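You operate a simulated robot arm through the tools that you are given. There is no shell and no other tool.

The job below is to be done with a simulated robot arm. You get a single attempt, and the scene is never put back.

Task
Put things in order on the assembly table. At the end: the silver pump tube is on the decal board (marked "KEEP CLEAR"); the small yellow roller stands where the gold tee stood; the valve with the orange knob stands where the small yellow roller stood; the gold tee from the assembly table is on the yellow cover plate; whatever was shut is shut again. Leave all else as you found it, and nothing knocked over. Set down upright: pump tube.

The check looks at the end state, three seconds after you hand in, the way a careful person would. Anything else that was tipped, shoved, dropped, spilled or broken makes it a failure. Lids that push on must go on centred and level and be pressed home; caps that screw on are set level and turned clockwise until they are tight.

Robot
A 6-joint arm with a two-finger gripper, fixed in place. Base frame: the origin is at the foot of the arm, x ahead of it, y to its left, z up; the work surface is at about z = 0. Readings come in mm, rad, newtons and seconds.
With the tool pointing down near the work surface it reaches from about 240 to 620 mm from the base axis. Its first joint turns from -1.152 to 1.152 rad. Payload 1.37 kg.
The tool frame sits at the grasp point between the pads (the TCP): z along the fingers, y along the line on which they close. The tips reach 22 mm beyond it. The gripper opens to 92 mm; its body begins 65 mm behind the TCP.
Orientation is that of the tool frame in the base frame, as a unit quaternion [w, x, y, z]. With the fingers straight down and closing along the base's y, the tool's x points along the base's -x, its y along +y and its z along -z.

Tools
- The arm moves only by the tool arm_command. Its argument "targets" is a list of rows, each a list of 3 entries, a list of its own where there are three numbers: the turn, a rotation vector about the tool's x, y, z in rad, then the shift along the tool's x, y, z in mm, then the gripper command, from -1 (fully open) to 1 (shut), values between in proportion. In form: [[[wx, wy, wz], [tx, ty, tz], grip], ...]. A call has 1 to 20 rows; each row shifts and turns the commanded pose from where the row before left it, along the tool's axes as they then stand. A row lasts 0.2 s, in which the tool goes at most 50 mm and 0.15 rad; a call with a longer step from one row to the next is refused whole, and so is a gripper value outside its range. Where a pose cannot be reached the arm comes as near as it can. A force on the tool above 40 N (or 10 N above the force at the start of the call, whichever is more), or a blocked arm, ends the call early, and 0.2 s more pass. Each finger travels about 59.9 mm/s and halts on what it meets, pressing with about 26 N; the grip force reading is that of the motor and also rises with nothing between the fingers. The clock runs only during rows and for 0.2 s after the last one: add rows that do not move to give the fingers time. The reply holds the time, the measured pose of the TCP, the force on the tool along the base axes, the opening and the grip force, in the units named above and with some noise, with the torque about the TCP (base axes, N m) and any sound that the robot's microphone picked up.
- Cameras (640 x 400 px; columns grow to the right, rows downward): "scene" is fixed at [30.1, -433.6, 573.4]; the picture's right is [0.79, -0.62, 0.00], its down [-0.41, -0.53, -0.75] and it looks along [0.46, 0.59, -0.67] (base axes); focal length 324 px, centre (320, 200). "wrist" rides on the gripper at [71, 19, -102] in the tool frame; the picture's right is [-0.26, 0.97, 0.00], its down [-0.75, -0.20, -0.62] and it looks along [-0.60, -0.16, 0.78] (tool axes); focal length 280 px, centre (320, 200). There is no depth. A picture from a camera that has moved, and an enlarged one, comes with that camera's place and axes in the base frame and with its lens.
- grab_frame(camera): a new picture of that camera. No time passes.
- enlarge(camera, box): a new picture of the part [left, top, right, bottom] of that camera's present view, enlarged. No time passes.
- sign_off(): hands the job in; it is judged then, once.

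Nothing tells you positions but the pictures and the camera data. Unless the task says otherwise, let go and move clear before handing in.

The tools are called after "Call:" as name(argument=value, ...) on one line, values as JSON. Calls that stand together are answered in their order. arm_command: Moves the arm, as the interface text tells. Its arguments: {"type":"object","properties":{"targets":{"type":"array"}},"required":["targets"]} The other tools are called the same way: grab_frame (camera) takes a picture; enlarge (camera, box) takes an enlarged picture of a part of a camera's view; sign_off () hands the job in.

At the start:

```text
time: 0.0
ee_pos: [338.9, 111.8, 298.9]
tool_rot: [0.001, -0.001, 1.0, 0.002]
wrist_force: [0.1, 0.8, -0.5]
wrist_torque: [-0.03, -0.04, 0.01]
grip_width: 92.0
grasp_force: 0.1
```

scene: 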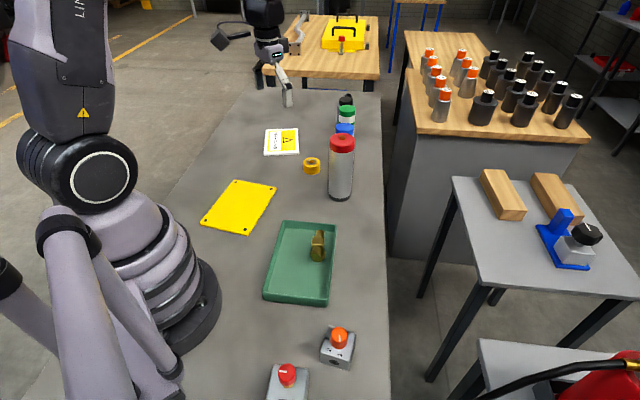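
wrist: 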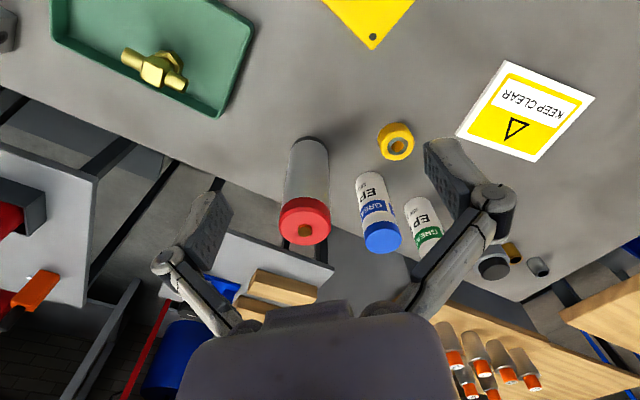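

I see the bench with a green tray holding the gold tee, a yellow cover plate, a KEEP CLEAR decal, a small yellow roller, grease cartridges, a large tube with a red cap, and two valves near the bottom. I'll look closer before moving anything.

Call:
enlarge(camera="scene", box=[240, 80, 400, 180])

Call:
enlarge(camera="scene", box=[240, 120, 400, 220])

Call:
enlarge(camera="scene", box=[240, 210, 400, 310])

Call:
enlarge(camera="scene", box=[240, 300, 400, 400])

Call:
enlarge(camera="wrist", box=[240, 100, 560, 300])

Call:
enlarge(camera="wrist", box=[40, 0, 280, 150])

```text
4.00 times, centred on (320, 130) of scene
camera zoom: at [30.1, -433.6, 573.4], right [0.79, -0.62, 0.0], down [-0.41, -0.53, -0.75], along [0.46, 0.59, -0.67], focal length 1296 px, centre (320, 480)
```

zoom: 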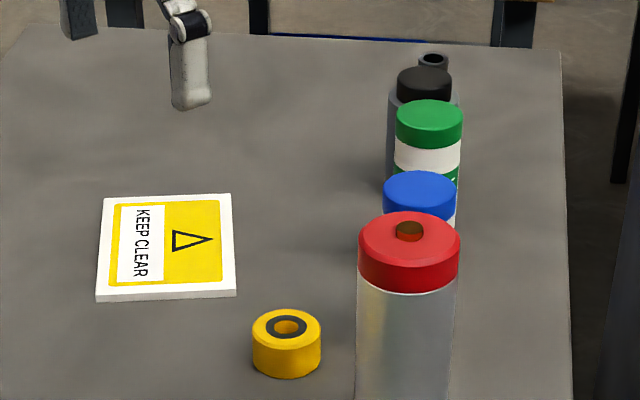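

```text
4.00 times, centred on (320, 170) of scene
camera zoom: at [30.1, -433.6, 573.4], right [0.79, -0.62, 0.0], down [-0.41, -0.53, -0.75], along [0.46, 0.59, -0.67], focal length 1296 px, centre (320, 320)
```

zoom: 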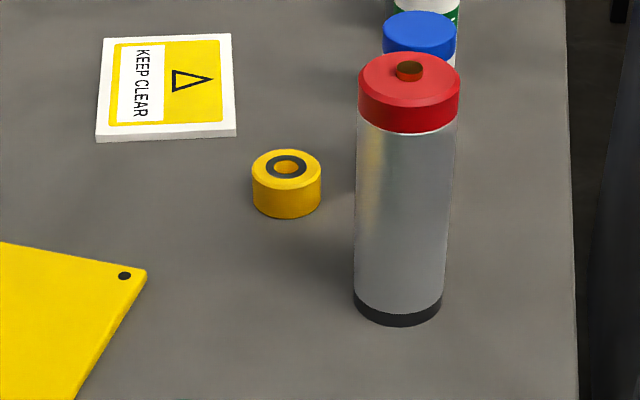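

```text
4.00 times, centred on (320, 260) of scene
camera zoom: at [30.1, -433.6, 573.4], right [0.79, -0.62, 0.0], down [-0.41, -0.53, -0.75], along [0.46, 0.59, -0.67], focal length 1296 px, centre (320, -40)
```

zoom: 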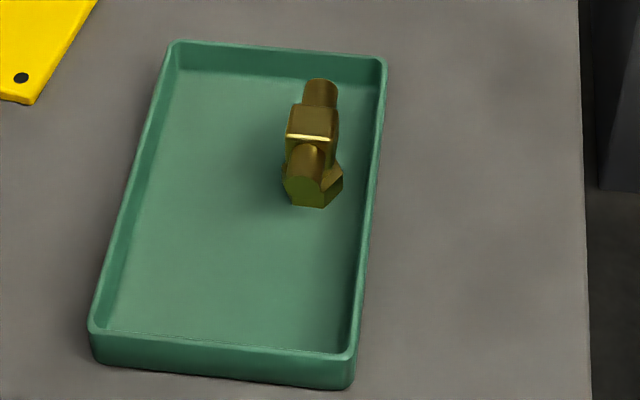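

```text
4.00 times, centred on (320, 350) of scene
camera zoom: at [30.1, -433.6, 573.4], right [0.79, -0.62, 0.0], down [-0.41, -0.53, -0.75], along [0.46, 0.59, -0.67], focal length 1296 px, centre (320, -400)
```

zoom: 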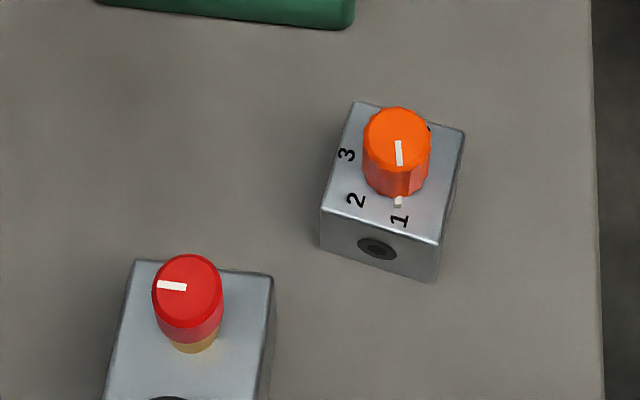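

```text
2.00 times, centred on (400, 200) of wrist
camera zoom: at [267.9, 130.3, 400.9], right [0.26, 0.97, 0.0], down [0.75, -0.2, 0.63], along [0.6, -0.16, -0.78], focal length 561 px, centre (160, 200)
```

zoom: 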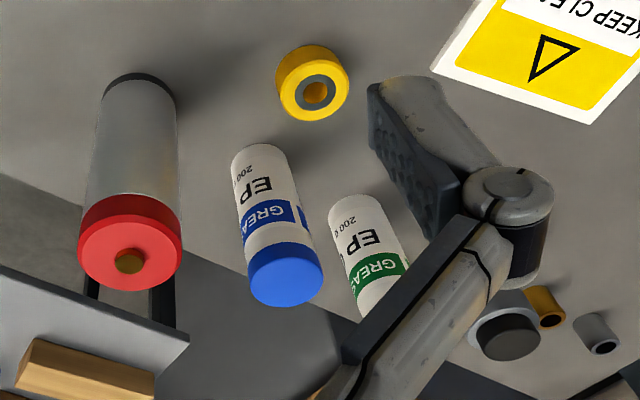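

```text
2.67 times, centred on (160, 75) of wrist
camera zoom: at [267.9, 130.3, 400.9], right [0.26, 0.97, 0.0], down [0.75, -0.2, 0.63], along [0.6, -0.16, -0.78], focal length 748 px, centre (747, 533)
```

zoom: 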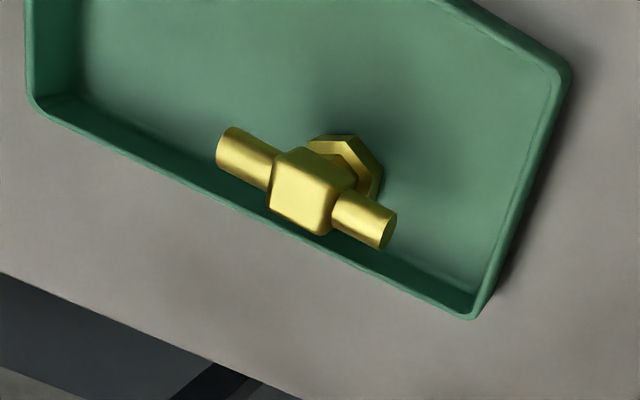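

The red-capped silver cylinder at about (480, 57) looks like the pump tube. The roller is near (486, 190), the tee in the tray near (301, -79), and the orange valve near (204, -259). I'll move the wrist camera in for better views of the roller, decal and tube.

Call:
arm_command(targets=[[[0, 0, 0], [4, 30, 20], -1], [[0, 0, 0], [4, 30, 20], -1], [[0, 0, 0], [4, 30, 20], -1], [[0, 0, 0], [4, 30, 20], -1], [[0, 0, 0], [0, 0, 0], -1]])

Call:
grab_frame(camera="wrist")

Call:
grab_frame(camera="scene")

```text
time: 1.2
ee_pos: [325.8, 233.2, 217.9]
tool_rot: [0.002, 0.0, 1.0, 0.001]
wrist_force: [-0.1, 0.2, -0.3]
wrist_torque: [-0.01, -0.02, 0.01]
grip_width: 92.1
grasp_force: 0.0
```

```text
taken
camera wrist: at [253.7, 251.7, 319.9], right [0.26, 0.97, 0.0], down [0.75, -0.21, 0.63], along [0.6, -0.16, -0.78], focal length 280 px, centre (320, 200)
```

wrist: 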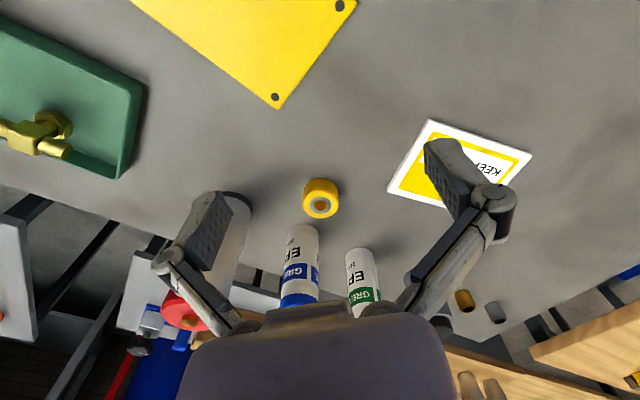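

```text
taken
```

scene: 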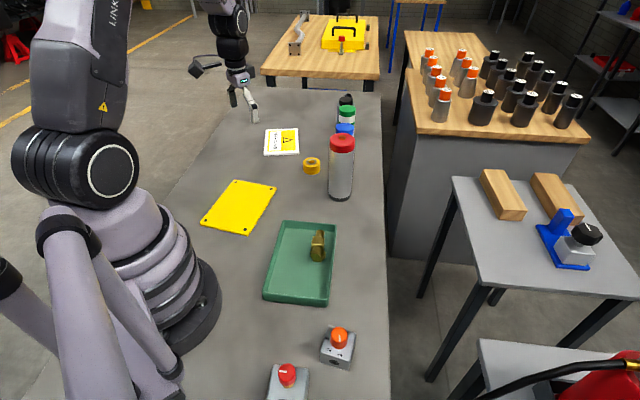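

The wrist view shows the roller centred, with the blue and green cartridges behind it and the decal at right. I'll zoom in to measure.

Call:
enlarge(camera="wrist", box=[240, 150, 400, 250])

Call:
enlarge(camera="wrist", box=[380, 100, 540, 200])

Call:
enlarge(camera="wrist", box=[0, 80, 160, 180])

Call:
enlarge(camera="wrist", box=[420, 240, 580, 340])

```text
4.00 times, centred on (320, 200) of wrist
camera zoom: at [253.7, 251.7, 319.9], right [0.26, 0.97, 0.0], down [0.75, -0.21, 0.63], along [0.6, -0.16, -0.78], focal length 1122 px, centre (320, 200)
```

zoom: 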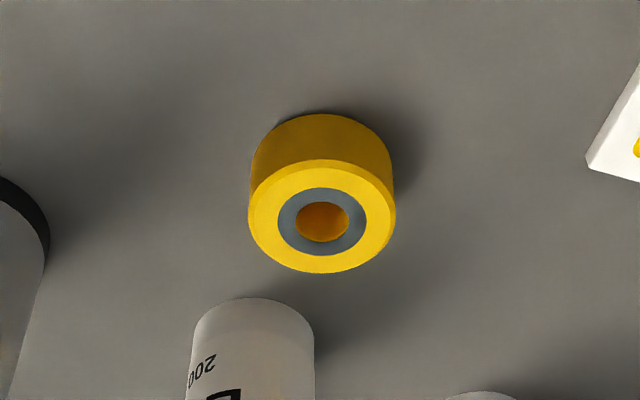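

```text
4.00 times, centred on (460, 150) of wrist
camera zoom: at [253.7, 251.7, 319.9], right [0.26, 0.97, 0.0], down [0.75, -0.21, 0.63], along [0.6, -0.16, -0.78], focal length 1122 px, centre (-240, 400)
```

zoom: 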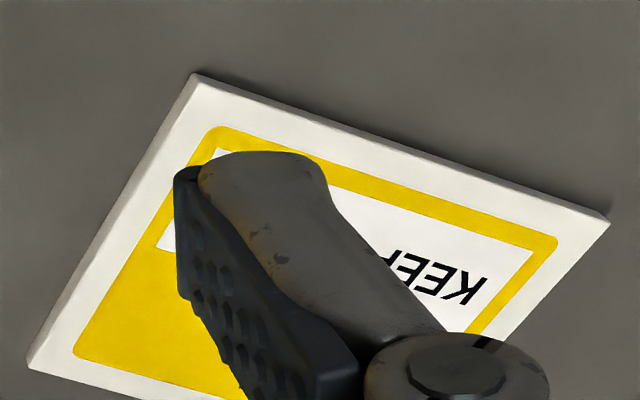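

```text
4.00 times, centred on (80, 130) of wrist
camera zoom: at [253.7, 251.7, 319.9], right [0.26, 0.97, 0.0], down [0.75, -0.21, 0.63], along [0.6, -0.16, -0.78], focal length 1122 px, centre (1280, 480)
```

zoom: 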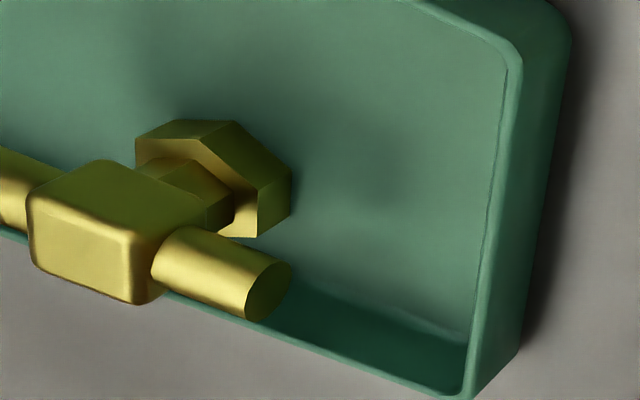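

```text
4.00 times, centred on (500, 290) of wrist
camera zoom: at [253.7, 251.7, 319.9], right [0.26, 0.97, 0.0], down [0.75, -0.21, 0.63], along [0.6, -0.16, -0.78], focal length 1122 px, centre (-400, -160)
```

zoom: 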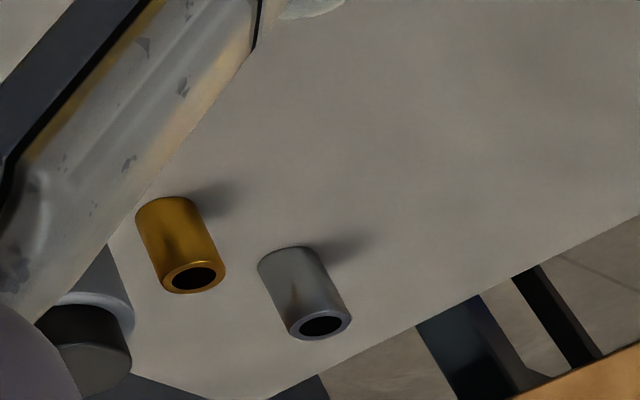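

The small sleeves at the far end are far out of reach, so the red-capped silver cylinder must be the pump tube. Roller: centre about (487, 190), diameter about 49, height about 30. I'll view the tube from close by.

Call:
arm_command(targets=[[[0, 0, 0], [5, -44, 0], -1], [[0, 0, 0], [5, -44, 0], -1], [[0, 0, 0], [5, -44, 0], -1], [[0, 0, 0], [0, 0, 0], -1]])

Call:
grab_frame(camera="wrist")

Call:
enlarge(camera="scene", box=[260, 80, 420, 180])

Call:
enlarge(camera="scene", box=[310, 120, 374, 160])

```text
time: 2.2
ee_pos: [310.9, 102.8, 217.8]
tool_rot: [0.001, -0.001, 1.0, 0.001]
wrist_force: [0.5, 0.5, 0.9]
wrist_torque: [0.02, 0.0, -0.02]
grip_width: 91.9
grasp_force: 0.1
```

```text
taken
camera wrist: at [238.6, 121.0, 319.8], right [0.26, 0.97, 0.0], down [0.75, -0.2, 0.63], along [0.6, -0.16, -0.78], focal length 280 px, centre (320, 200)
```

wrist: 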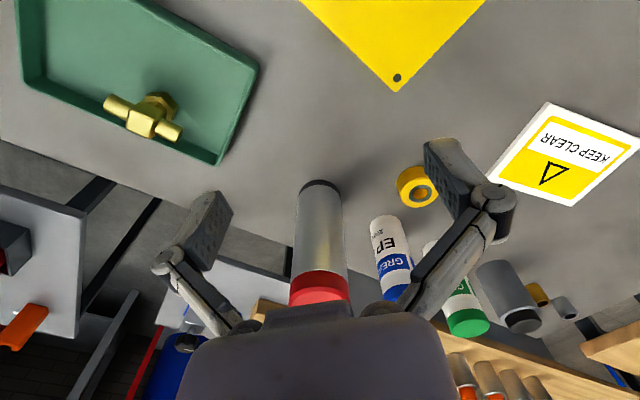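

```text
4.00 times, centred on (340, 130) of scene
camera zoom: at [30.1, -433.6, 573.4], right [0.79, -0.62, 0.0], down [-0.41, -0.53, -0.75], along [0.46, 0.59, -0.67], focal length 1296 px, centre (240, 480)
```

zoom: 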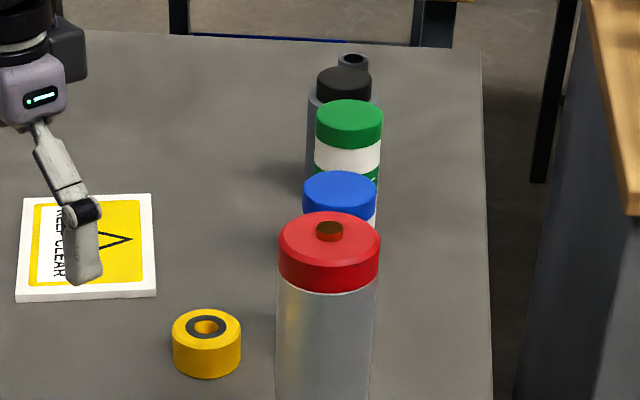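

```text
10.00 times, centred on (342, 140) of scene
camera zoom: at [30.1, -433.6, 573.4], right [0.79, -0.62, 0.0], down [-0.41, -0.53, -0.75], along [0.46, 0.59, -0.67], focal length 3239 px, centre (100, 800)
```

zoom: 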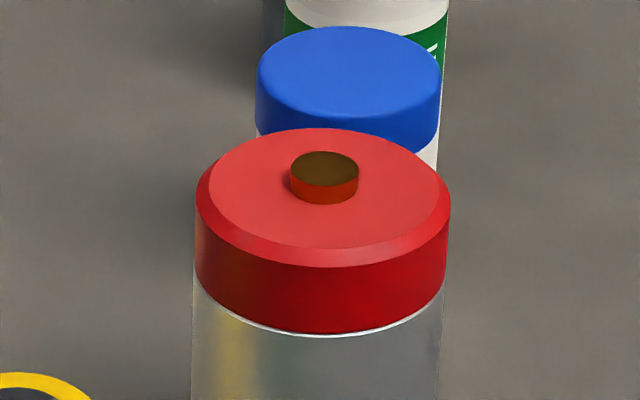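

The tube is standing clear with its red cap and small stub on top. I'll zoom to get its base, cap edge and lateral edges.

Call:
enlarge(camera="wrist", box=[240, 160, 400, 260])

Call:
enlarge(camera="wrist", box=[240, 230, 400, 330])

Call:
enlarge(camera="scene", box=[300, 160, 380, 210])

Call:
enlarge(camera="wrist", box=[480, 90, 640, 190])

Call:
enlarge(camera="wrist", box=[80, 70, 240, 170])

```text
4.00 times, centred on (320, 210) of wrist
camera zoom: at [238.6, 121.0, 319.8], right [0.26, 0.97, 0.0], down [0.75, -0.2, 0.63], along [0.6, -0.16, -0.78], focal length 1122 px, centre (320, 160)
```

zoom: 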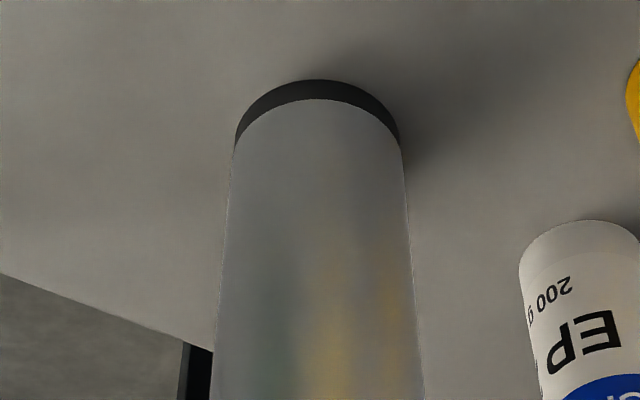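

```text
4.00 times, centred on (320, 280) of wrist
camera zoom: at [238.6, 121.0, 319.8], right [0.26, 0.97, 0.0], down [0.75, -0.2, 0.63], along [0.6, -0.16, -0.78], focal length 1122 px, centre (320, -120)
```

zoom: 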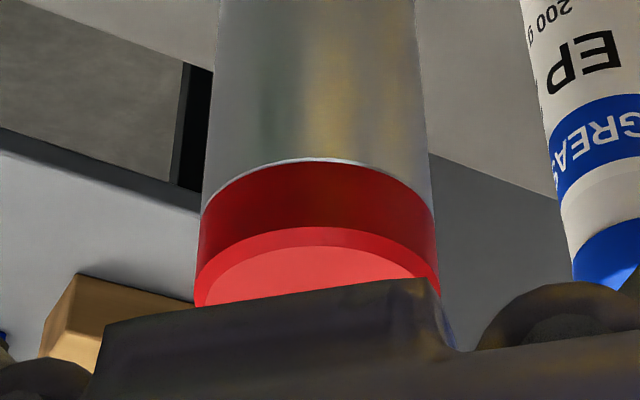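

```text
8.00 times, centred on (340, 185) of scene
camera zoom: at [30.1, -433.6, 573.4], right [0.79, -0.62, 0.0], down [-0.41, -0.53, -0.75], along [0.46, 0.59, -0.67], focal length 2592 px, centre (160, 320)
```

zoom: 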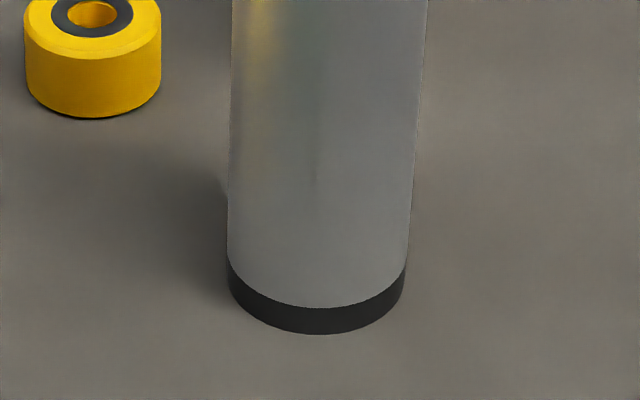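

```text
4.00 times, centred on (560, 140) of wrist
camera zoom: at [238.6, 121.0, 319.8], right [0.26, 0.97, 0.0], down [0.75, -0.2, 0.63], along [0.6, -0.16, -0.78], focal length 1122 px, centre (-640, 440)
```

zoom: 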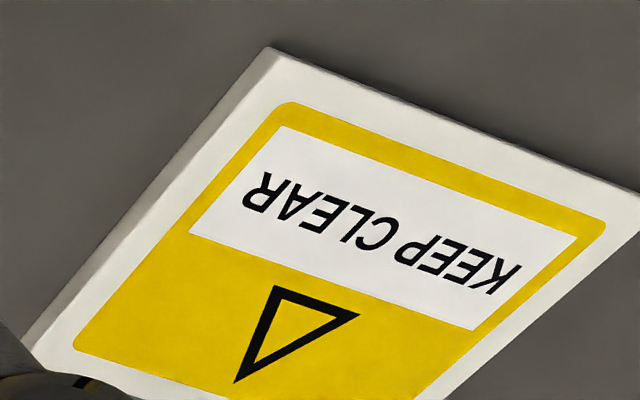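

```text
4.00 times, centred on (160, 120) of wrist
camera zoom: at [238.6, 121.0, 319.8], right [0.26, 0.97, 0.0], down [0.75, -0.2, 0.63], along [0.6, -0.16, -0.78], focal length 1122 px, centre (960, 520)
```

zoom: 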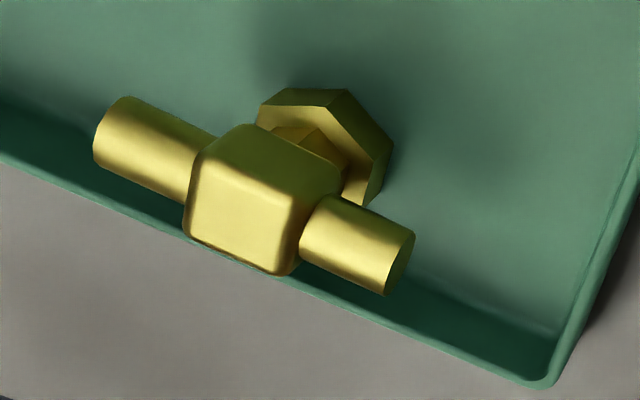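

Tube: centre about (480.5, 56), diameter 60, cap lower edge at z≈152, stub top z≈180. The board spans from (415, 343) and (501, 282) toward the far side, about 105 × 150 mm. I'll move above the tube with open fingers and check alignment.

Call:
arm_command(targets=[[[0, 0, 0], [-34, -9.2, -3], -1], [[0, 0, 0], [-34, -9.2, -3], -1], [[0, 0, 0], [-34, -9.2, -3], -1], [[0, 0, 0], [-34, -9.2, -3], -1], [[0, 0, 0], [-34, -9.2, -3], -1], [[0, 0, 0], [0, 0, 0], -1], [[0, 0, 0], [0, 0, 0], -1], [[0, 0, 0], [0, 0, 0], -1]])

Call:
grab_frame(camera="wrist")

Call:
enlarge(camera="scene", box=[260, 80, 420, 180])

```text
time: 4.0
ee_pos: [479.8, 58.3, 236.3]
tool_rot: [0.001, -0.001, 1.0, 0.001]
wrist_force: [0.0, 0.2, 0.3]
wrist_torque: [0.0, 0.01, -0.04]
grip_width: 92.2
grasp_force: 0.1
```

```text
taken
camera wrist: at [408.3, 75.2, 337.7], right [0.26, 0.97, 0.0], down [0.75, -0.2, 0.63], along [0.6, -0.16, -0.78], focal length 280 px, centre (320, 200)
```

wrist: 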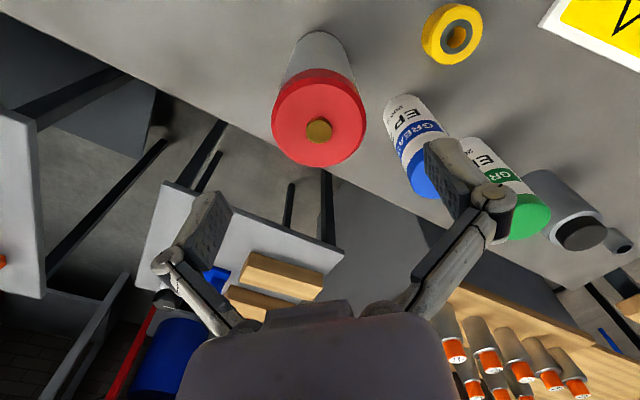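

```text
4.00 times, centred on (340, 130) of scene
camera zoom: at [30.1, -433.6, 573.4], right [0.79, -0.62, 0.0], down [-0.41, -0.53, -0.75], along [0.46, 0.59, -0.67], focal length 1296 px, centre (240, 480)
```

zoom: 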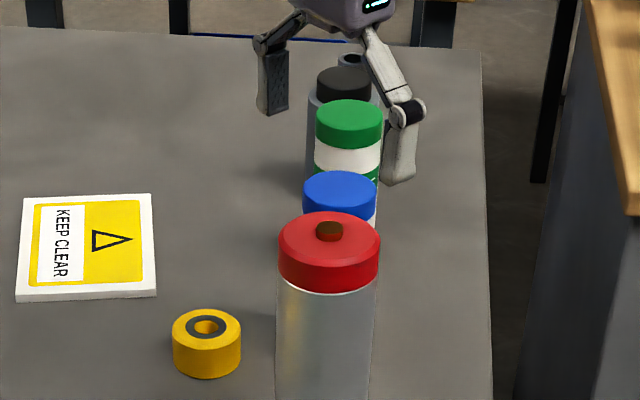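

I'm above the tube within a couple of mm, and the wrist view puts the cap centre at about (478–480, 56). I'll descend slowly so the pads sit on the silver body just below the cap.

Call:
arm_command(targets=[[[0, 0, 0], [0, -0.7, 20], -1], [[0, 0, 0], [0, 0, 20], -1], [[0, 0, 0], [0, 0, 20], -1], [[0, 0, 0], [0, 0, 20], -1], [[0, 0, 0], [0, 0, 15], -1], [[0, 0, 0], [0, 0, 10], -1], [[0, 0, 0], [0, 0, 5], -1], [[0, 0, 0], [0, 0, 0], -1], [[0, 0, 0], [0, 0, 0], -1], [[0, 0, 0], [0, 0, 0], -1]])

Call:
grab_frame(camera="wrist")

Call:
enlarge(camera="scene", box=[260, 80, 420, 180])

```text
time: 6.2
ee_pos: [479.0, 55.0, 123.4]
tool_rot: [0.001, 0.0, 1.0, 0.001]
wrist_force: [0.2, 0.1, 0.7]
wrist_torque: [-0.01, 0.04, 0.06]
grip_width: 92.3
grasp_force: 0.0
```

```text
taken
camera wrist: at [407.5, 72.9, 225.3], right [0.26, 0.97, 0.0], down [0.75, -0.2, 0.63], along [0.6, -0.16, -0.78], focal length 280 px, centre (320, 200)
```

wrist: 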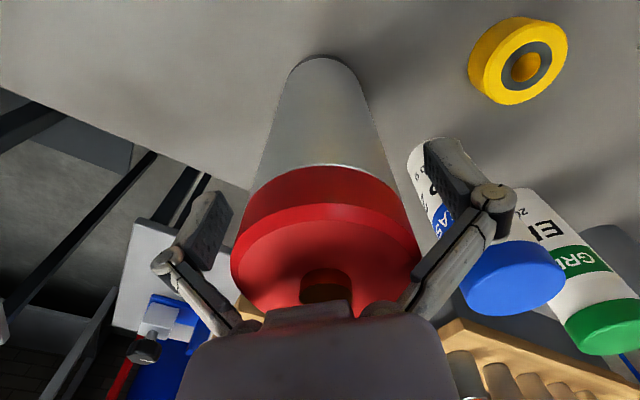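

```text
4.00 times, centred on (340, 130) of scene
camera zoom: at [30.1, -433.6, 573.4], right [0.79, -0.62, 0.0], down [-0.41, -0.53, -0.75], along [0.46, 0.59, -0.67], focal length 1296 px, centre (240, 480)
```

zoom: 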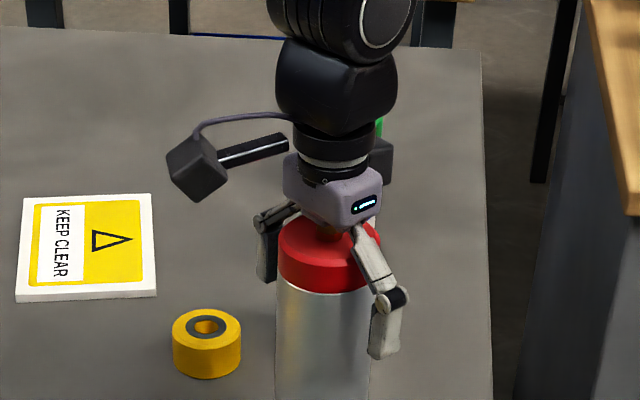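

The fingers straddle the silver body below the cap, and the palm is above the stub. I'm closing now.

Call:
arm_command(targets=[[[0, 0, 0], [0, 0, 0], 1], [[0, 0, 0], [0, 0, 0], 1], [[0, 0, 0], [0, 0, 0], 1], [[0, 0, 0], [0, 0, 0], 1], [[0, 0, 0], [0, 0, 0], 1]])

Call:
grab_frame(camera="wrist")

Call:
enlarge(camera="scene", box=[260, 110, 420, 210])

```text
time: 7.5
ee_pos: [480.7, 56.5, 125.6]
tool_rot: [0.002, -0.001, 1.0, 0.001]
wrist_force: [-6.7, 1.7, 23.5]
wrist_torque: [-0.13, -0.03, -0.07]
grip_width: 76.9
grasp_force: 25.9
stopped in row 5: the force on the tool passed its limit at 40 N (the readings are from after the stop); the commanded pose is now the measured one
```

```text
taken
camera wrist: at [408.7, 73.6, 228.7], right [0.26, 0.97, 0.0], down [0.75, -0.21, 0.63], along [0.61, -0.16, -0.78], focal length 280 px, centre (320, 200)
```

wrist: 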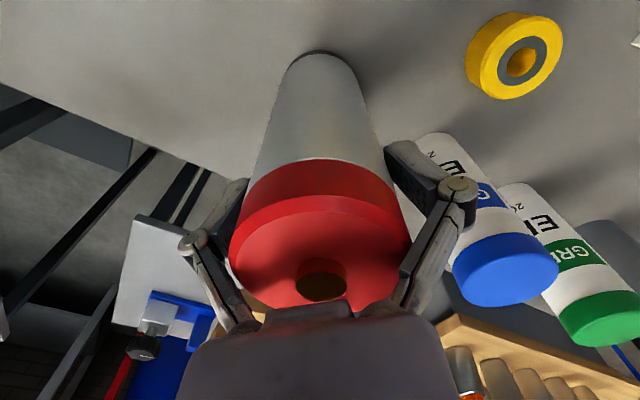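

```text
4.00 times, centred on (340, 160) of scene
camera zoom: at [30.0, -433.6, 573.4], right [0.79, -0.62, 0.0], down [-0.41, -0.53, -0.75], along [0.46, 0.59, -0.67], focal length 1296 px, centre (240, 360)
```

zoom: 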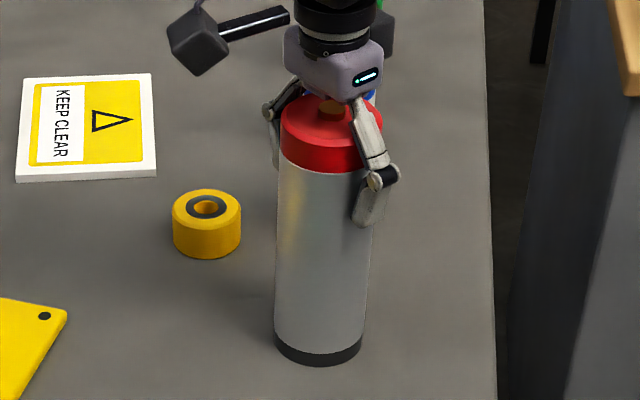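

The finger links bore on the cap's top edge at 77 mm opening, so a vertical grasp this low won't close. I'll open, back straight up, and use a tilted side grasp on the body instead.

Call:
arm_command(targets=[[[0, 0, 0], [0, 0, 0], -1], [[0, 0, 0], [0, 0, 0], -1], [[0, 0, 0], [0, 0, 0], -1]])

Call:
enlarge(camera="scene", box=[260, 110, 420, 210])

Call:
grab_frame(camera="wrist")

```text
time: 8.2
ee_pos: [480.9, 55.5, 125.7]
tool_rot: [0.002, 0.0, 1.0, 0.001]
wrist_force: [-0.3, 0.0, -0.3]
wrist_torque: [0.01, 0.0, -0.03]
grip_width: 92.0
grasp_force: 0.1
```

```text
4.00 times, centred on (340, 160) of scene
camera zoom: at [30.1, -433.6, 573.4], right [0.79, -0.62, 0.0], down [-0.41, -0.53, -0.75], along [0.46, 0.59, -0.67], focal length 1296 px, centre (240, 360)
```

zoom: 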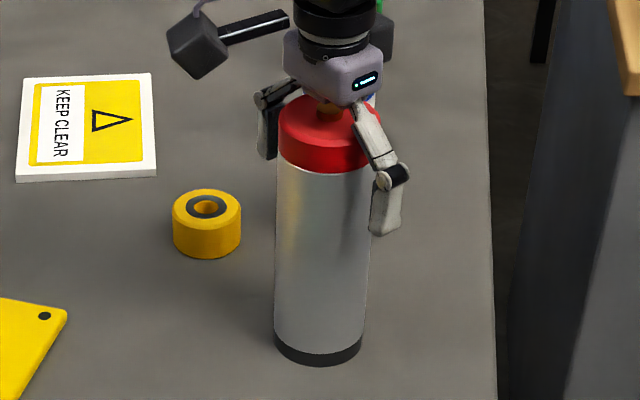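

```text
taken
camera wrist: at [408.2, 73.3, 226.8], right [0.26, 0.97, 0.0], down [0.75, -0.21, 0.63], along [0.61, -0.16, -0.78], focal length 280 px, centre (320, 200)
```

wrist: 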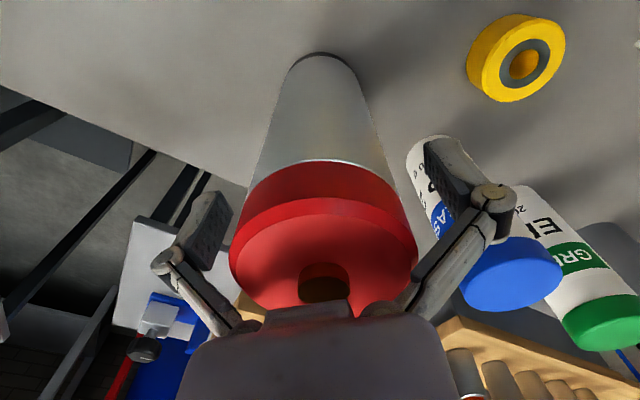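

The tube is undisturbed. I'll back up, retreat toward the base, and tilt the tool forward about 60°.

Call:
arm_command(targets=[[[0, 0, 0], [0, 0, -23], -1], [[0, 0, 0], [0, 0, -23], -1], [[0, 0, 0], [0, 0, -23], -1], [[0, 0, 0], [0, 0, -23], -1], [[0, 0, 0], [0, 0, -23], -1], [[0, 0, 0], [35, 0, 0], -1], [[0, 0, 0], [35, 0, 0], -1], [[0, 0, 0], [35, 0, 0], -1], [[0, 0, 0], [35, 0, 0], -1], [[0, -0.15, 0], [0, 0, 0], -1], [[0, -0.15, 0], [0, 0, 0], -1], [[0, -0.15, 0], [0, 0, 0], -1], [[0, -0.15, 0], [0, 0, 0], -1], [[0, -0.15, 0], [0, 0, 0], -1], [[0, -0.15, 0], [0, 0, 0], -1], [[0, -0.15, 0], [0, 0, 0], -1], [[0, 0, 0], [0, 0, 0], -1], [[0, 0, 0], [0, 0, 0], -1]])

Call:
grab_frame(camera="wrist")

Call:
grab_frame(camera="scene")

```text
time: 12.1
ee_pos: [366.2, 51.0, 243.5]
tool_rot: [0.349, 0.0, 0.936, -0.036]
wrist_force: [0.0, 0.2, 0.4]
wrist_torque: [0.03, 0.04, 0.0]
grip_width: 92.1
grasp_force: 0.0
out of reach, approached as far as the arm can: row 12, 13, 14, 15, 16
```

```text
taken
camera wrist: at [246.7, 73.3, 273.2], right [0.22, 0.97, 0.11], down [0.16, -0.14, 0.98], along [0.96, -0.2, -0.18], focal length 280 px, centre (320, 200)
```

wrist: 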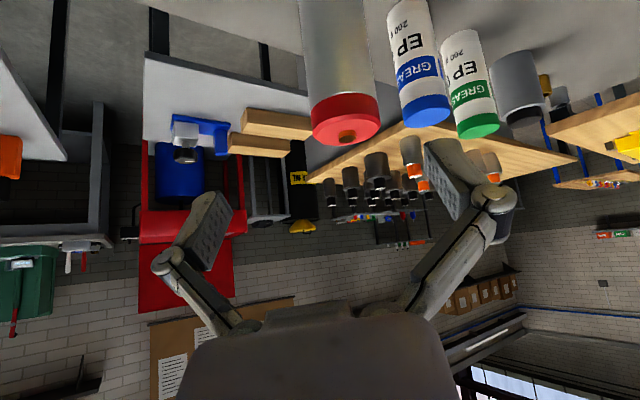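

```text
taken
```

scene: 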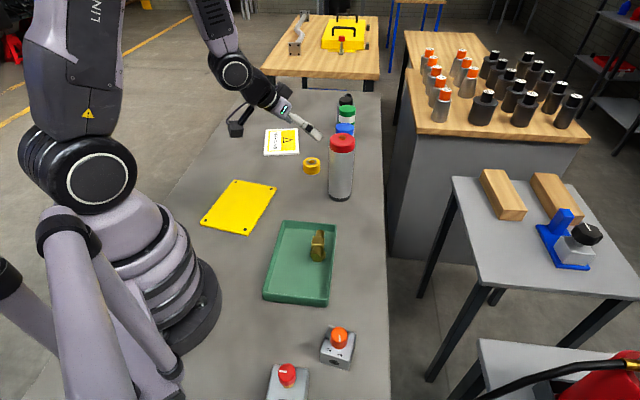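

The arm could only tilt about 41° at that close radius, so I'll move outward and lower, where the full tilt should be reachable. I'm going to a pre-grasp pose just short of the tube, along the tool axis.

Call:
arm_command(targets=[[[0, 0, 0], [10, 0, 23.3], -1], [[0, 0, 0], [10, 0, 23.3], -1], [[0, 0, 0], [10, 0, 23.3], -1], [[0, 0, 0], [10, 0, 23.3], -1], [[0, 0, 0], [0, 0, 0], -1], [[0, 0, 0], [0, 0, 0], -1], [[0, 0, 0], [0, 0, 0], -1]])

Call:
grab_frame(camera="wrist")

Call:
grab_frame(camera="scene")

```text
time: 13.7
ee_pos: [413.9, 47.0, 163.5]
tool_rot: [0.347, -0.003, 0.937, -0.041]
wrist_force: [-0.6, -0.5, -0.2]
wrist_torque: [-0.01, -0.01, -0.01]
grip_width: 92.0
grasp_force: 0.0
out of reach, approached as far as the arm can: row 3, 4
```

```text
taken
camera wrist: at [293.7, 70.6, 194.5], right [0.22, 0.97, 0.09], down [0.16, -0.13, 0.98], along [0.96, -0.2, -0.18], focal length 280 px, centre (320, 200)
```

wrist: 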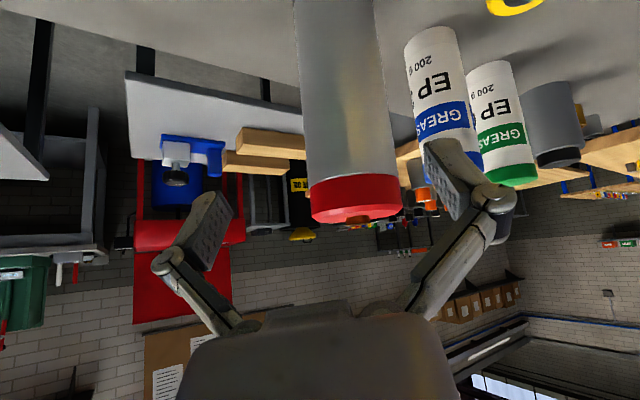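

```text
taken
```

scene: 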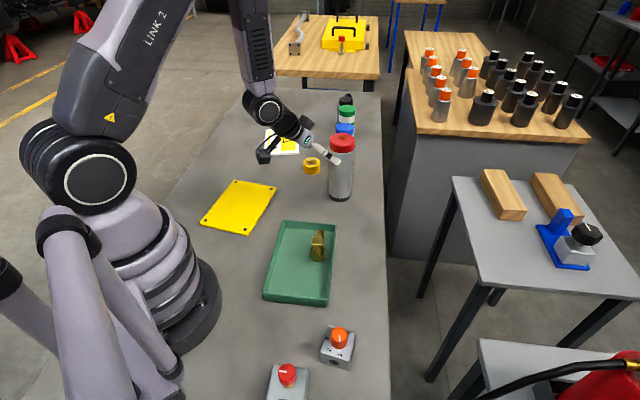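

The tilt seems limited to about 41° here. I'll back the commanded tilt off to about 45°, which is enough to clear the cap, and see where the arm settles.

Call:
arm_command(targets=[[[0, 0.13, 0], [0, 0, 0], -1], [[0, 0.13, 0], [0, 0, 0], -1], [[0, 0, 0], [-6, 0, 3], -1], [[0, 0, 0], [-6, 0, 3], -1], [[0, 0, 0], [0, 0, 0], -1], [[0, 0, 0], [0, 0, 0], -1]])

Call:
grab_frame(camera="wrist")

Call:
grab_frame(camera="scene")

```text
time: 15.1
ee_pos: [426.8, 45.0, 164.3]
tool_rot: [0.225, 0.005, 0.974, -0.036]
wrist_force: [-0.2, 0.1, -0.5]
wrist_torque: [-0.01, 0.0, -0.01]
grip_width: 92.0
grasp_force: 0.0
```

```text
taken
camera wrist: at [317.2, 70.2, 223.2], right [0.26, 0.96, 0.05], down [0.4, -0.15, 0.9], along [0.88, -0.21, -0.42], focal length 280 px, centre (320, 200)
```

wrist: 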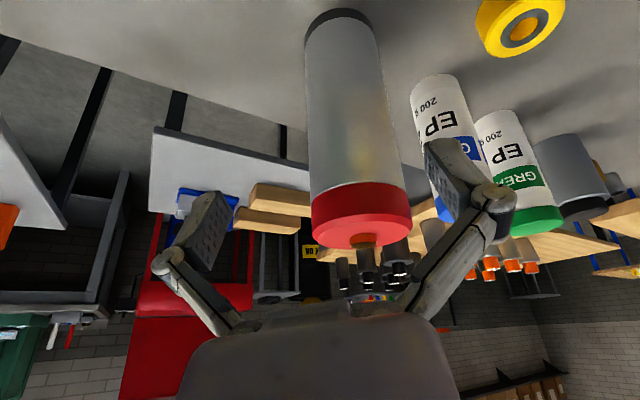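

```text
taken
```

scene: 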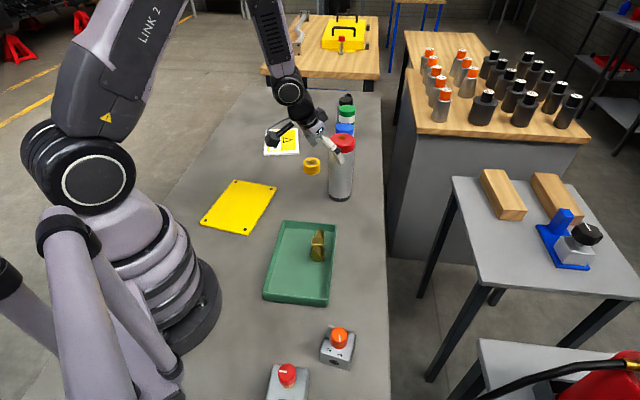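

The arm is now at a 26° tilt with a slight roll. I'll correct the roll, align y with the tube, and tilt to about 42° at a pre-grasp point.

Call:
arm_command(targets=[[[-0.0726, 0, 0.0065], [-5.7, 11, -11.7], -1], [[0, -0.09, 0], [0, 0, 0], -1], [[0, -0.09, 0], [0, 0, 0], -1], [[0, -0.09, 0], [0, 0, 0], -1], [[0, 0, 0], [0, 0, 0], -1], [[0, 0, 0], [0, 0, 0], -1], [[0, 0, 0], [0, 0, 0], -1]])

Call:
grab_frame(camera="wrist")

```text
time: 16.6
ee_pos: [448.2, 53.9, 199.2]
tool_rot: [0.351, -0.006, 0.936, -0.012]
wrist_force: [0.2, 0.0, 0.0]
wrist_torque: [0.0, 0.02, -0.01]
grip_width: 92.3
grasp_force: 0.1
out of reach, approached as far as the arm can: row 2, 3, 4
```

```text
taken
camera wrist: at [327.6, 72.1, 229.2], right [0.2, 0.97, 0.15], down [0.16, -0.18, 0.97], along [0.97, -0.17, -0.19], focal length 280 px, centre (320, 200)
```

wrist: 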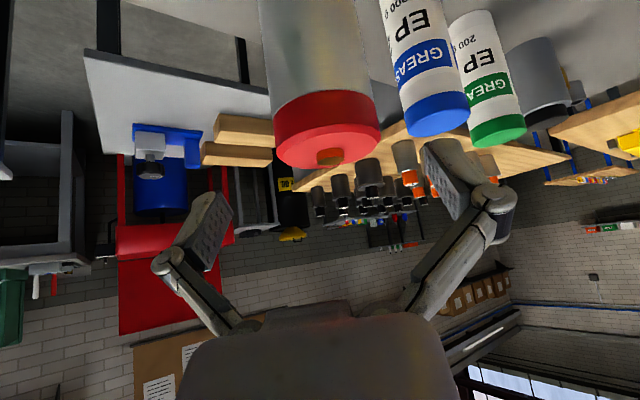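

The tool reached a 41° tilt at (448, 54, 199). I'll trim the roll and move in stages toward the grasp point (480, 56, 118), checking on the way.

Call:
arm_command(targets=[[[-0.018, 0, 0.02], [5.8, 0.8, 16.4], -1], [[0, 0, 0], [5.8, 0.8, 16.4], -1], [[0, 0, 0], [0, 0, 0], -1], [[0, 0, 0], [0, 0, 0], -1]])

Call:
grab_frame(camera="wrist")

Call:
enlarge(camera="scene", box=[260, 90, 420, 190])

```text
time: 17.6
ee_pos: [485.7, 59.9, 194.7]
tool_rot: [0.35, 0.001, 0.937, -0.003]
wrist_force: [0.3, -0.3, -0.3]
wrist_torque: [-0.01, 0.02, -0.01]
grip_width: 92.0
grasp_force: 0.1
out of reach, approached as far as the arm can: row 1, 2
```

```text
taken
camera wrist: at [365.0, 78.0, 224.8], right [0.2, 0.97, 0.17], down [0.16, -0.2, 0.97], along [0.97, -0.17, -0.19], focal length 280 px, centre (320, 200)
```

wrist: 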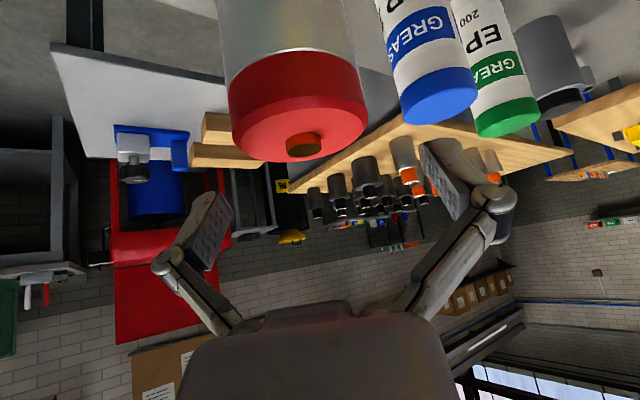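

```text
4.00 times, centred on (340, 140) of scene
camera zoom: at [30.1, -433.6, 573.4], right [0.79, -0.62, 0.0], down [-0.41, -0.53, -0.75], along [0.46, 0.59, -0.67], focal length 1296 px, centre (240, 440)
```

zoom: 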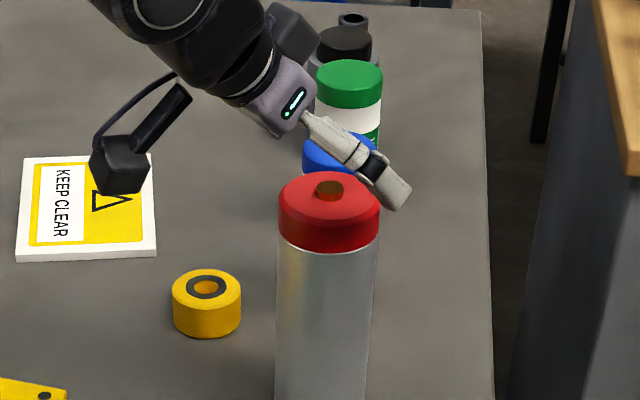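

The arm resists going lower at 41°. A tilt of about 33° still clears the links and cap by my geometry, so I'll ease the tilt back and re-centre over the tube.

Call:
arm_command(targets=[[[0, 0.07, 0], [0, -2, 0], -1], [[0, 0.07, 0], [0, -2, 0], -1], [[0, 0, 0], [0, 0, 0], -1], [[0, 0, 0], [0, 0, 0], -1], [[0, 0, 0], [0, 0, 0], -1]])

Call:
grab_frame(camera="scene")

```text
time: 18.9
ee_pos: [486.8, 56.7, 195.1]
tool_rot: [0.289, 0.005, 0.957, 0.012]
wrist_force: [0.3, 0.7, 0.3]
wrist_torque: [0.01, -0.02, 0.03]
grip_width: 91.9
grasp_force: 0.1
```

```text
taken
```

scene: 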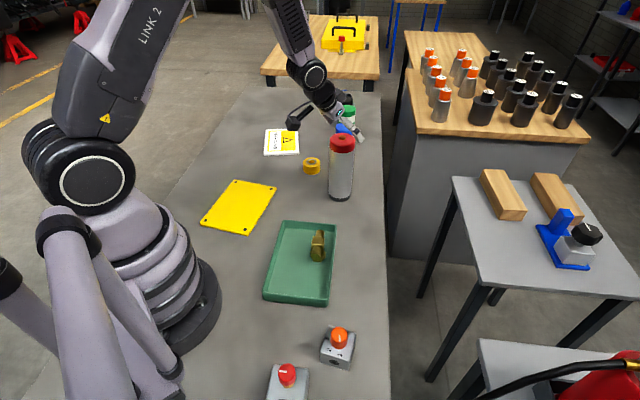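

The tilt is 33.6° at (487, 57, 195), fully reached. I'll trim the roll and descend part of the way.

Call:
arm_command(targets=[[[0.02, 0, -0.0165], [9.4, -0.3, 11.7], -1], [[0, 0, 0], [9.4, -0.3, 11.7], -1], [[0, 0, 0], [9.4, -0.3, 11.7], -1], [[0, 0, 0], [0, 0, 0], -1], [[0, 0, 0], [0, 0, 0], -1], [[0, 0, 0], [0, 0, 0], -1]])

Call:
grab_frame(camera="wrist")

Call:
enlarge(camera="scene", box=[260, 90, 420, 190])

```text
time: 20.2
ee_pos: [480.5, 59.3, 150.7]
tool_rot: [0.289, 0.003, 0.957, 0.0]
wrist_force: [0.7, -0.5, -0.6]
wrist_torque: [0.02, 0.01, 0.02]
grip_width: 91.9
grasp_force: 0.0
```

```text
taken
camera wrist: at [364.8, 77.0, 197.3], right [0.22, 0.96, 0.15], down [0.28, -0.21, 0.94], along [0.93, -0.17, -0.32], focal length 280 px, centre (320, 200)
```

wrist: 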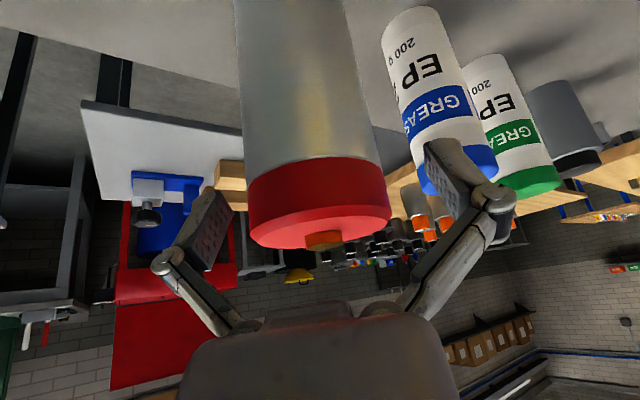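

```text
4.00 times, centred on (340, 140) of scene
camera zoom: at [30.1, -433.6, 573.4], right [0.79, -0.62, 0.0], down [-0.41, -0.53, -0.75], along [0.46, 0.59, -0.67], focal length 1296 px, centre (240, 440)
```

zoom: 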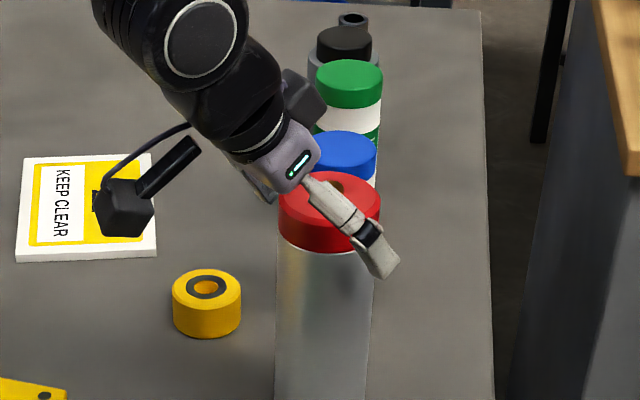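

The descent is tracking well. I'm shifting 1.5 mm in y and lowering the rest of the way to z≈120.

Call:
arm_command(targets=[[[0, 0, 0], [5.7, -0.5, 8.6], -1], [[0, 0, 0], [5.7, -0.5, 8.6], -1], [[0, 0, 0], [5.7, -0.5, 8.6], -1], [[0, 0, 0], [0, 0, 0], -1], [[0, 0, 0], [0, 0, 0], -1], [[0, 0, 0], [0, 0, 0], -1]])

Call:
grab_frame(camera="wrist")

Call:
enlarge(camera="scene", box=[260, 90, 420, 190])

```text
time: 21.6
ee_pos: [487.7, 60.6, 123.8]
tool_rot: [0.288, -0.001, 0.958, -0.005]
wrist_force: [-1.4, -2.1, 6.2]
wrist_torque: [-0.07, 0.01, 0.0]
grip_width: 92.0
grasp_force: 0.1
out of reach, approached as far as the arm can: row 1, 3
```

```text
taken
camera wrist: at [371.6, 79.7, 170.0], right [0.22, 0.97, 0.14], down [0.28, -0.2, 0.94], along [0.93, -0.17, -0.32], focal length 280 px, centre (320, 200)
```

wrist: 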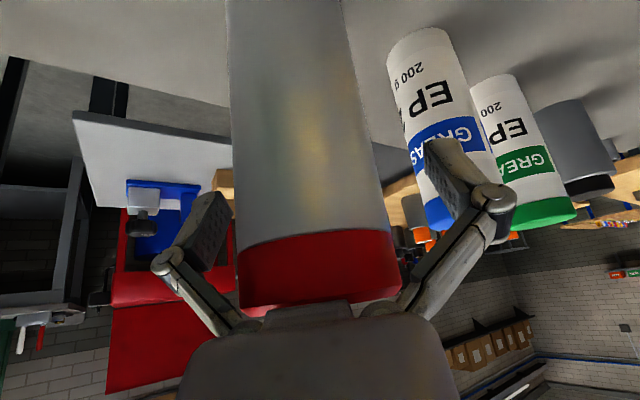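

```text
4.00 times, centred on (340, 140) of scene
camera zoom: at [30.1, -433.6, 573.4], right [0.79, -0.62, 0.0], down [-0.41, -0.53, -0.75], along [0.46, 0.59, -0.67], focal length 1296 px, centre (240, 440)
```

zoom: 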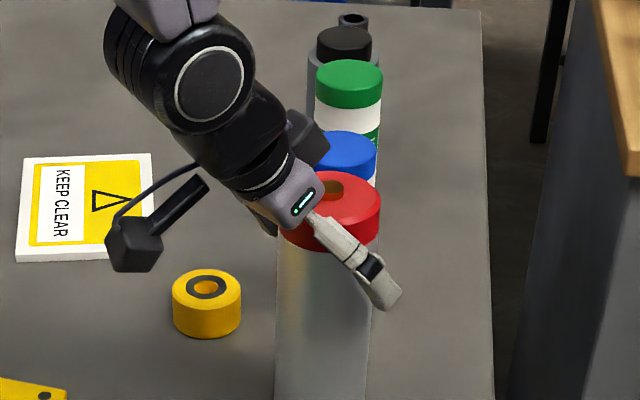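

There's a slight contact force and the arm slid to (488, 61), so 33° isn't quite reachable this low. I'll lift a little, ease the tilt to about 28°, and re-centre; that still clears the links if TCP z≈129.

Call:
arm_command(targets=[[[0, 0, 0], [-8.3, 0, -12.5], -1], [[0, 0, 0], [-2.8, 0, -4.2], -1], [[-0.0106, 0.09, 0], [6.4, -4.6, -4.25], -1], [[0, 0, 0], [0, 0, 0], -1], [[0, 0, 0], [0, 0, 0], -1], [[0, 0, 0], [0, 0, 0], -1]])

Call:
grab_frame(camera="wrist")

Call:
enlarge(camera="scene", box=[260, 90, 420, 190])

```text
time: 23.1
ee_pos: [479.2, 56.0, 143.6]
tool_rot: [0.245, -0.002, 0.97, 0.006]
wrist_force: [-0.1, 0.6, 0.1]
wrist_torque: [-0.02, 0.0, -0.01]
grip_width: 92.1
grasp_force: 0.1
```

```text
taken
camera wrist: at [368.7, 72.9, 200.0], right [0.22, 0.97, 0.14], down [0.37, -0.21, 0.91], along [0.9, -0.15, -0.4], focal length 280 px, centre (320, 200)
```

wrist: 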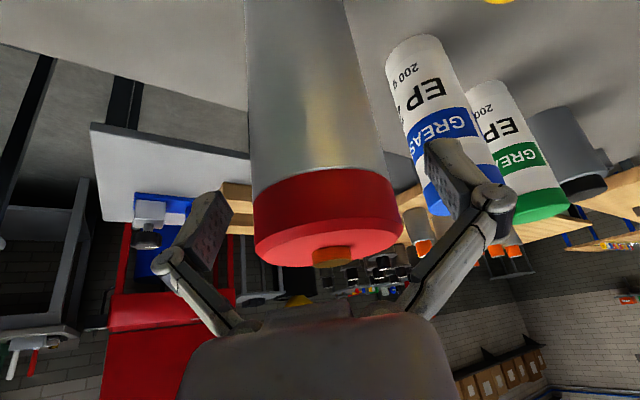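

```text
4.00 times, centred on (340, 140) of scene
camera zoom: at [30.1, -433.6, 573.4], right [0.79, -0.62, 0.0], down [-0.41, -0.53, -0.75], along [0.46, 0.59, -0.67], focal length 1296 px, centre (240, 440)
```

zoom: 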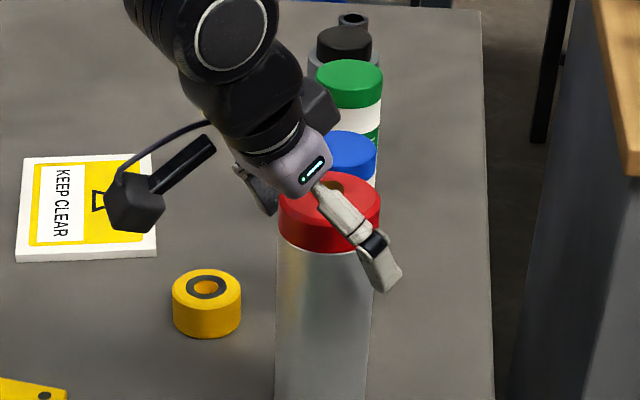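

Centred again at (479, 56, 144) with a 28° tilt. Lowering to z≈129.

Call:
arm_command(targets=[[[0, 0, 0], [3.45, 0, 6.4], -1], [[0, 0, 0], [3.45, 0, 6.4], -1], [[0, 0, 0], [0, 0, 0], -1], [[0, 0, 0], [0, 0, 0], -1], [[0, 0, 0], [0, 0, 0], -1]])

Call:
grab_frame(camera="wrist")

Call:
enlarge(camera="scene", box=[260, 90, 420, 190])

```text
time: 24.2
ee_pos: [478.3, 57.2, 136.3]
tool_rot: [0.245, -0.001, 0.97, 0.005]
wrist_force: [0.2, 0.1, 0.4]
wrist_torque: [-0.01, 0.04, 0.02]
grip_width: 92.1
grasp_force: 0.0
out of reach, approached as far as the arm can: row 2
```

```text
taken
camera wrist: at [368.0, 74.4, 193.1], right [0.23, 0.97, 0.13], down [0.37, -0.21, 0.91], along [0.9, -0.16, -0.4], focal length 280 px, centre (320, 200)
```

wrist: 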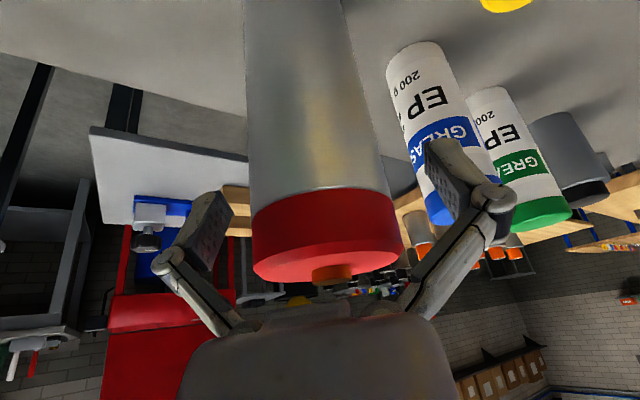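

```text
4.00 times, centred on (340, 140) of scene
camera zoom: at [30.1, -433.6, 573.4], right [0.79, -0.62, 0.0], down [-0.41, -0.53, -0.75], along [0.46, 0.59, -0.67], focal length 1296 px, centre (240, 440)
```

zoom: 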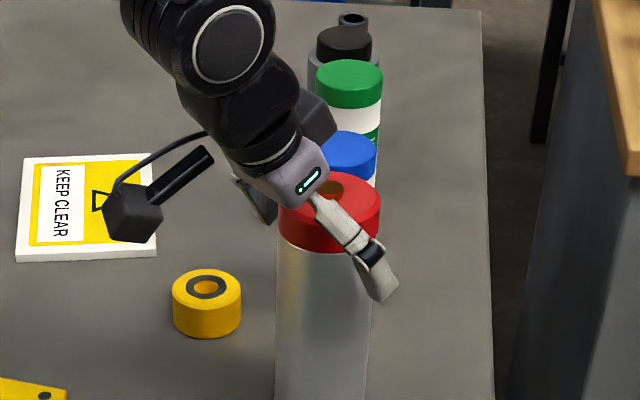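

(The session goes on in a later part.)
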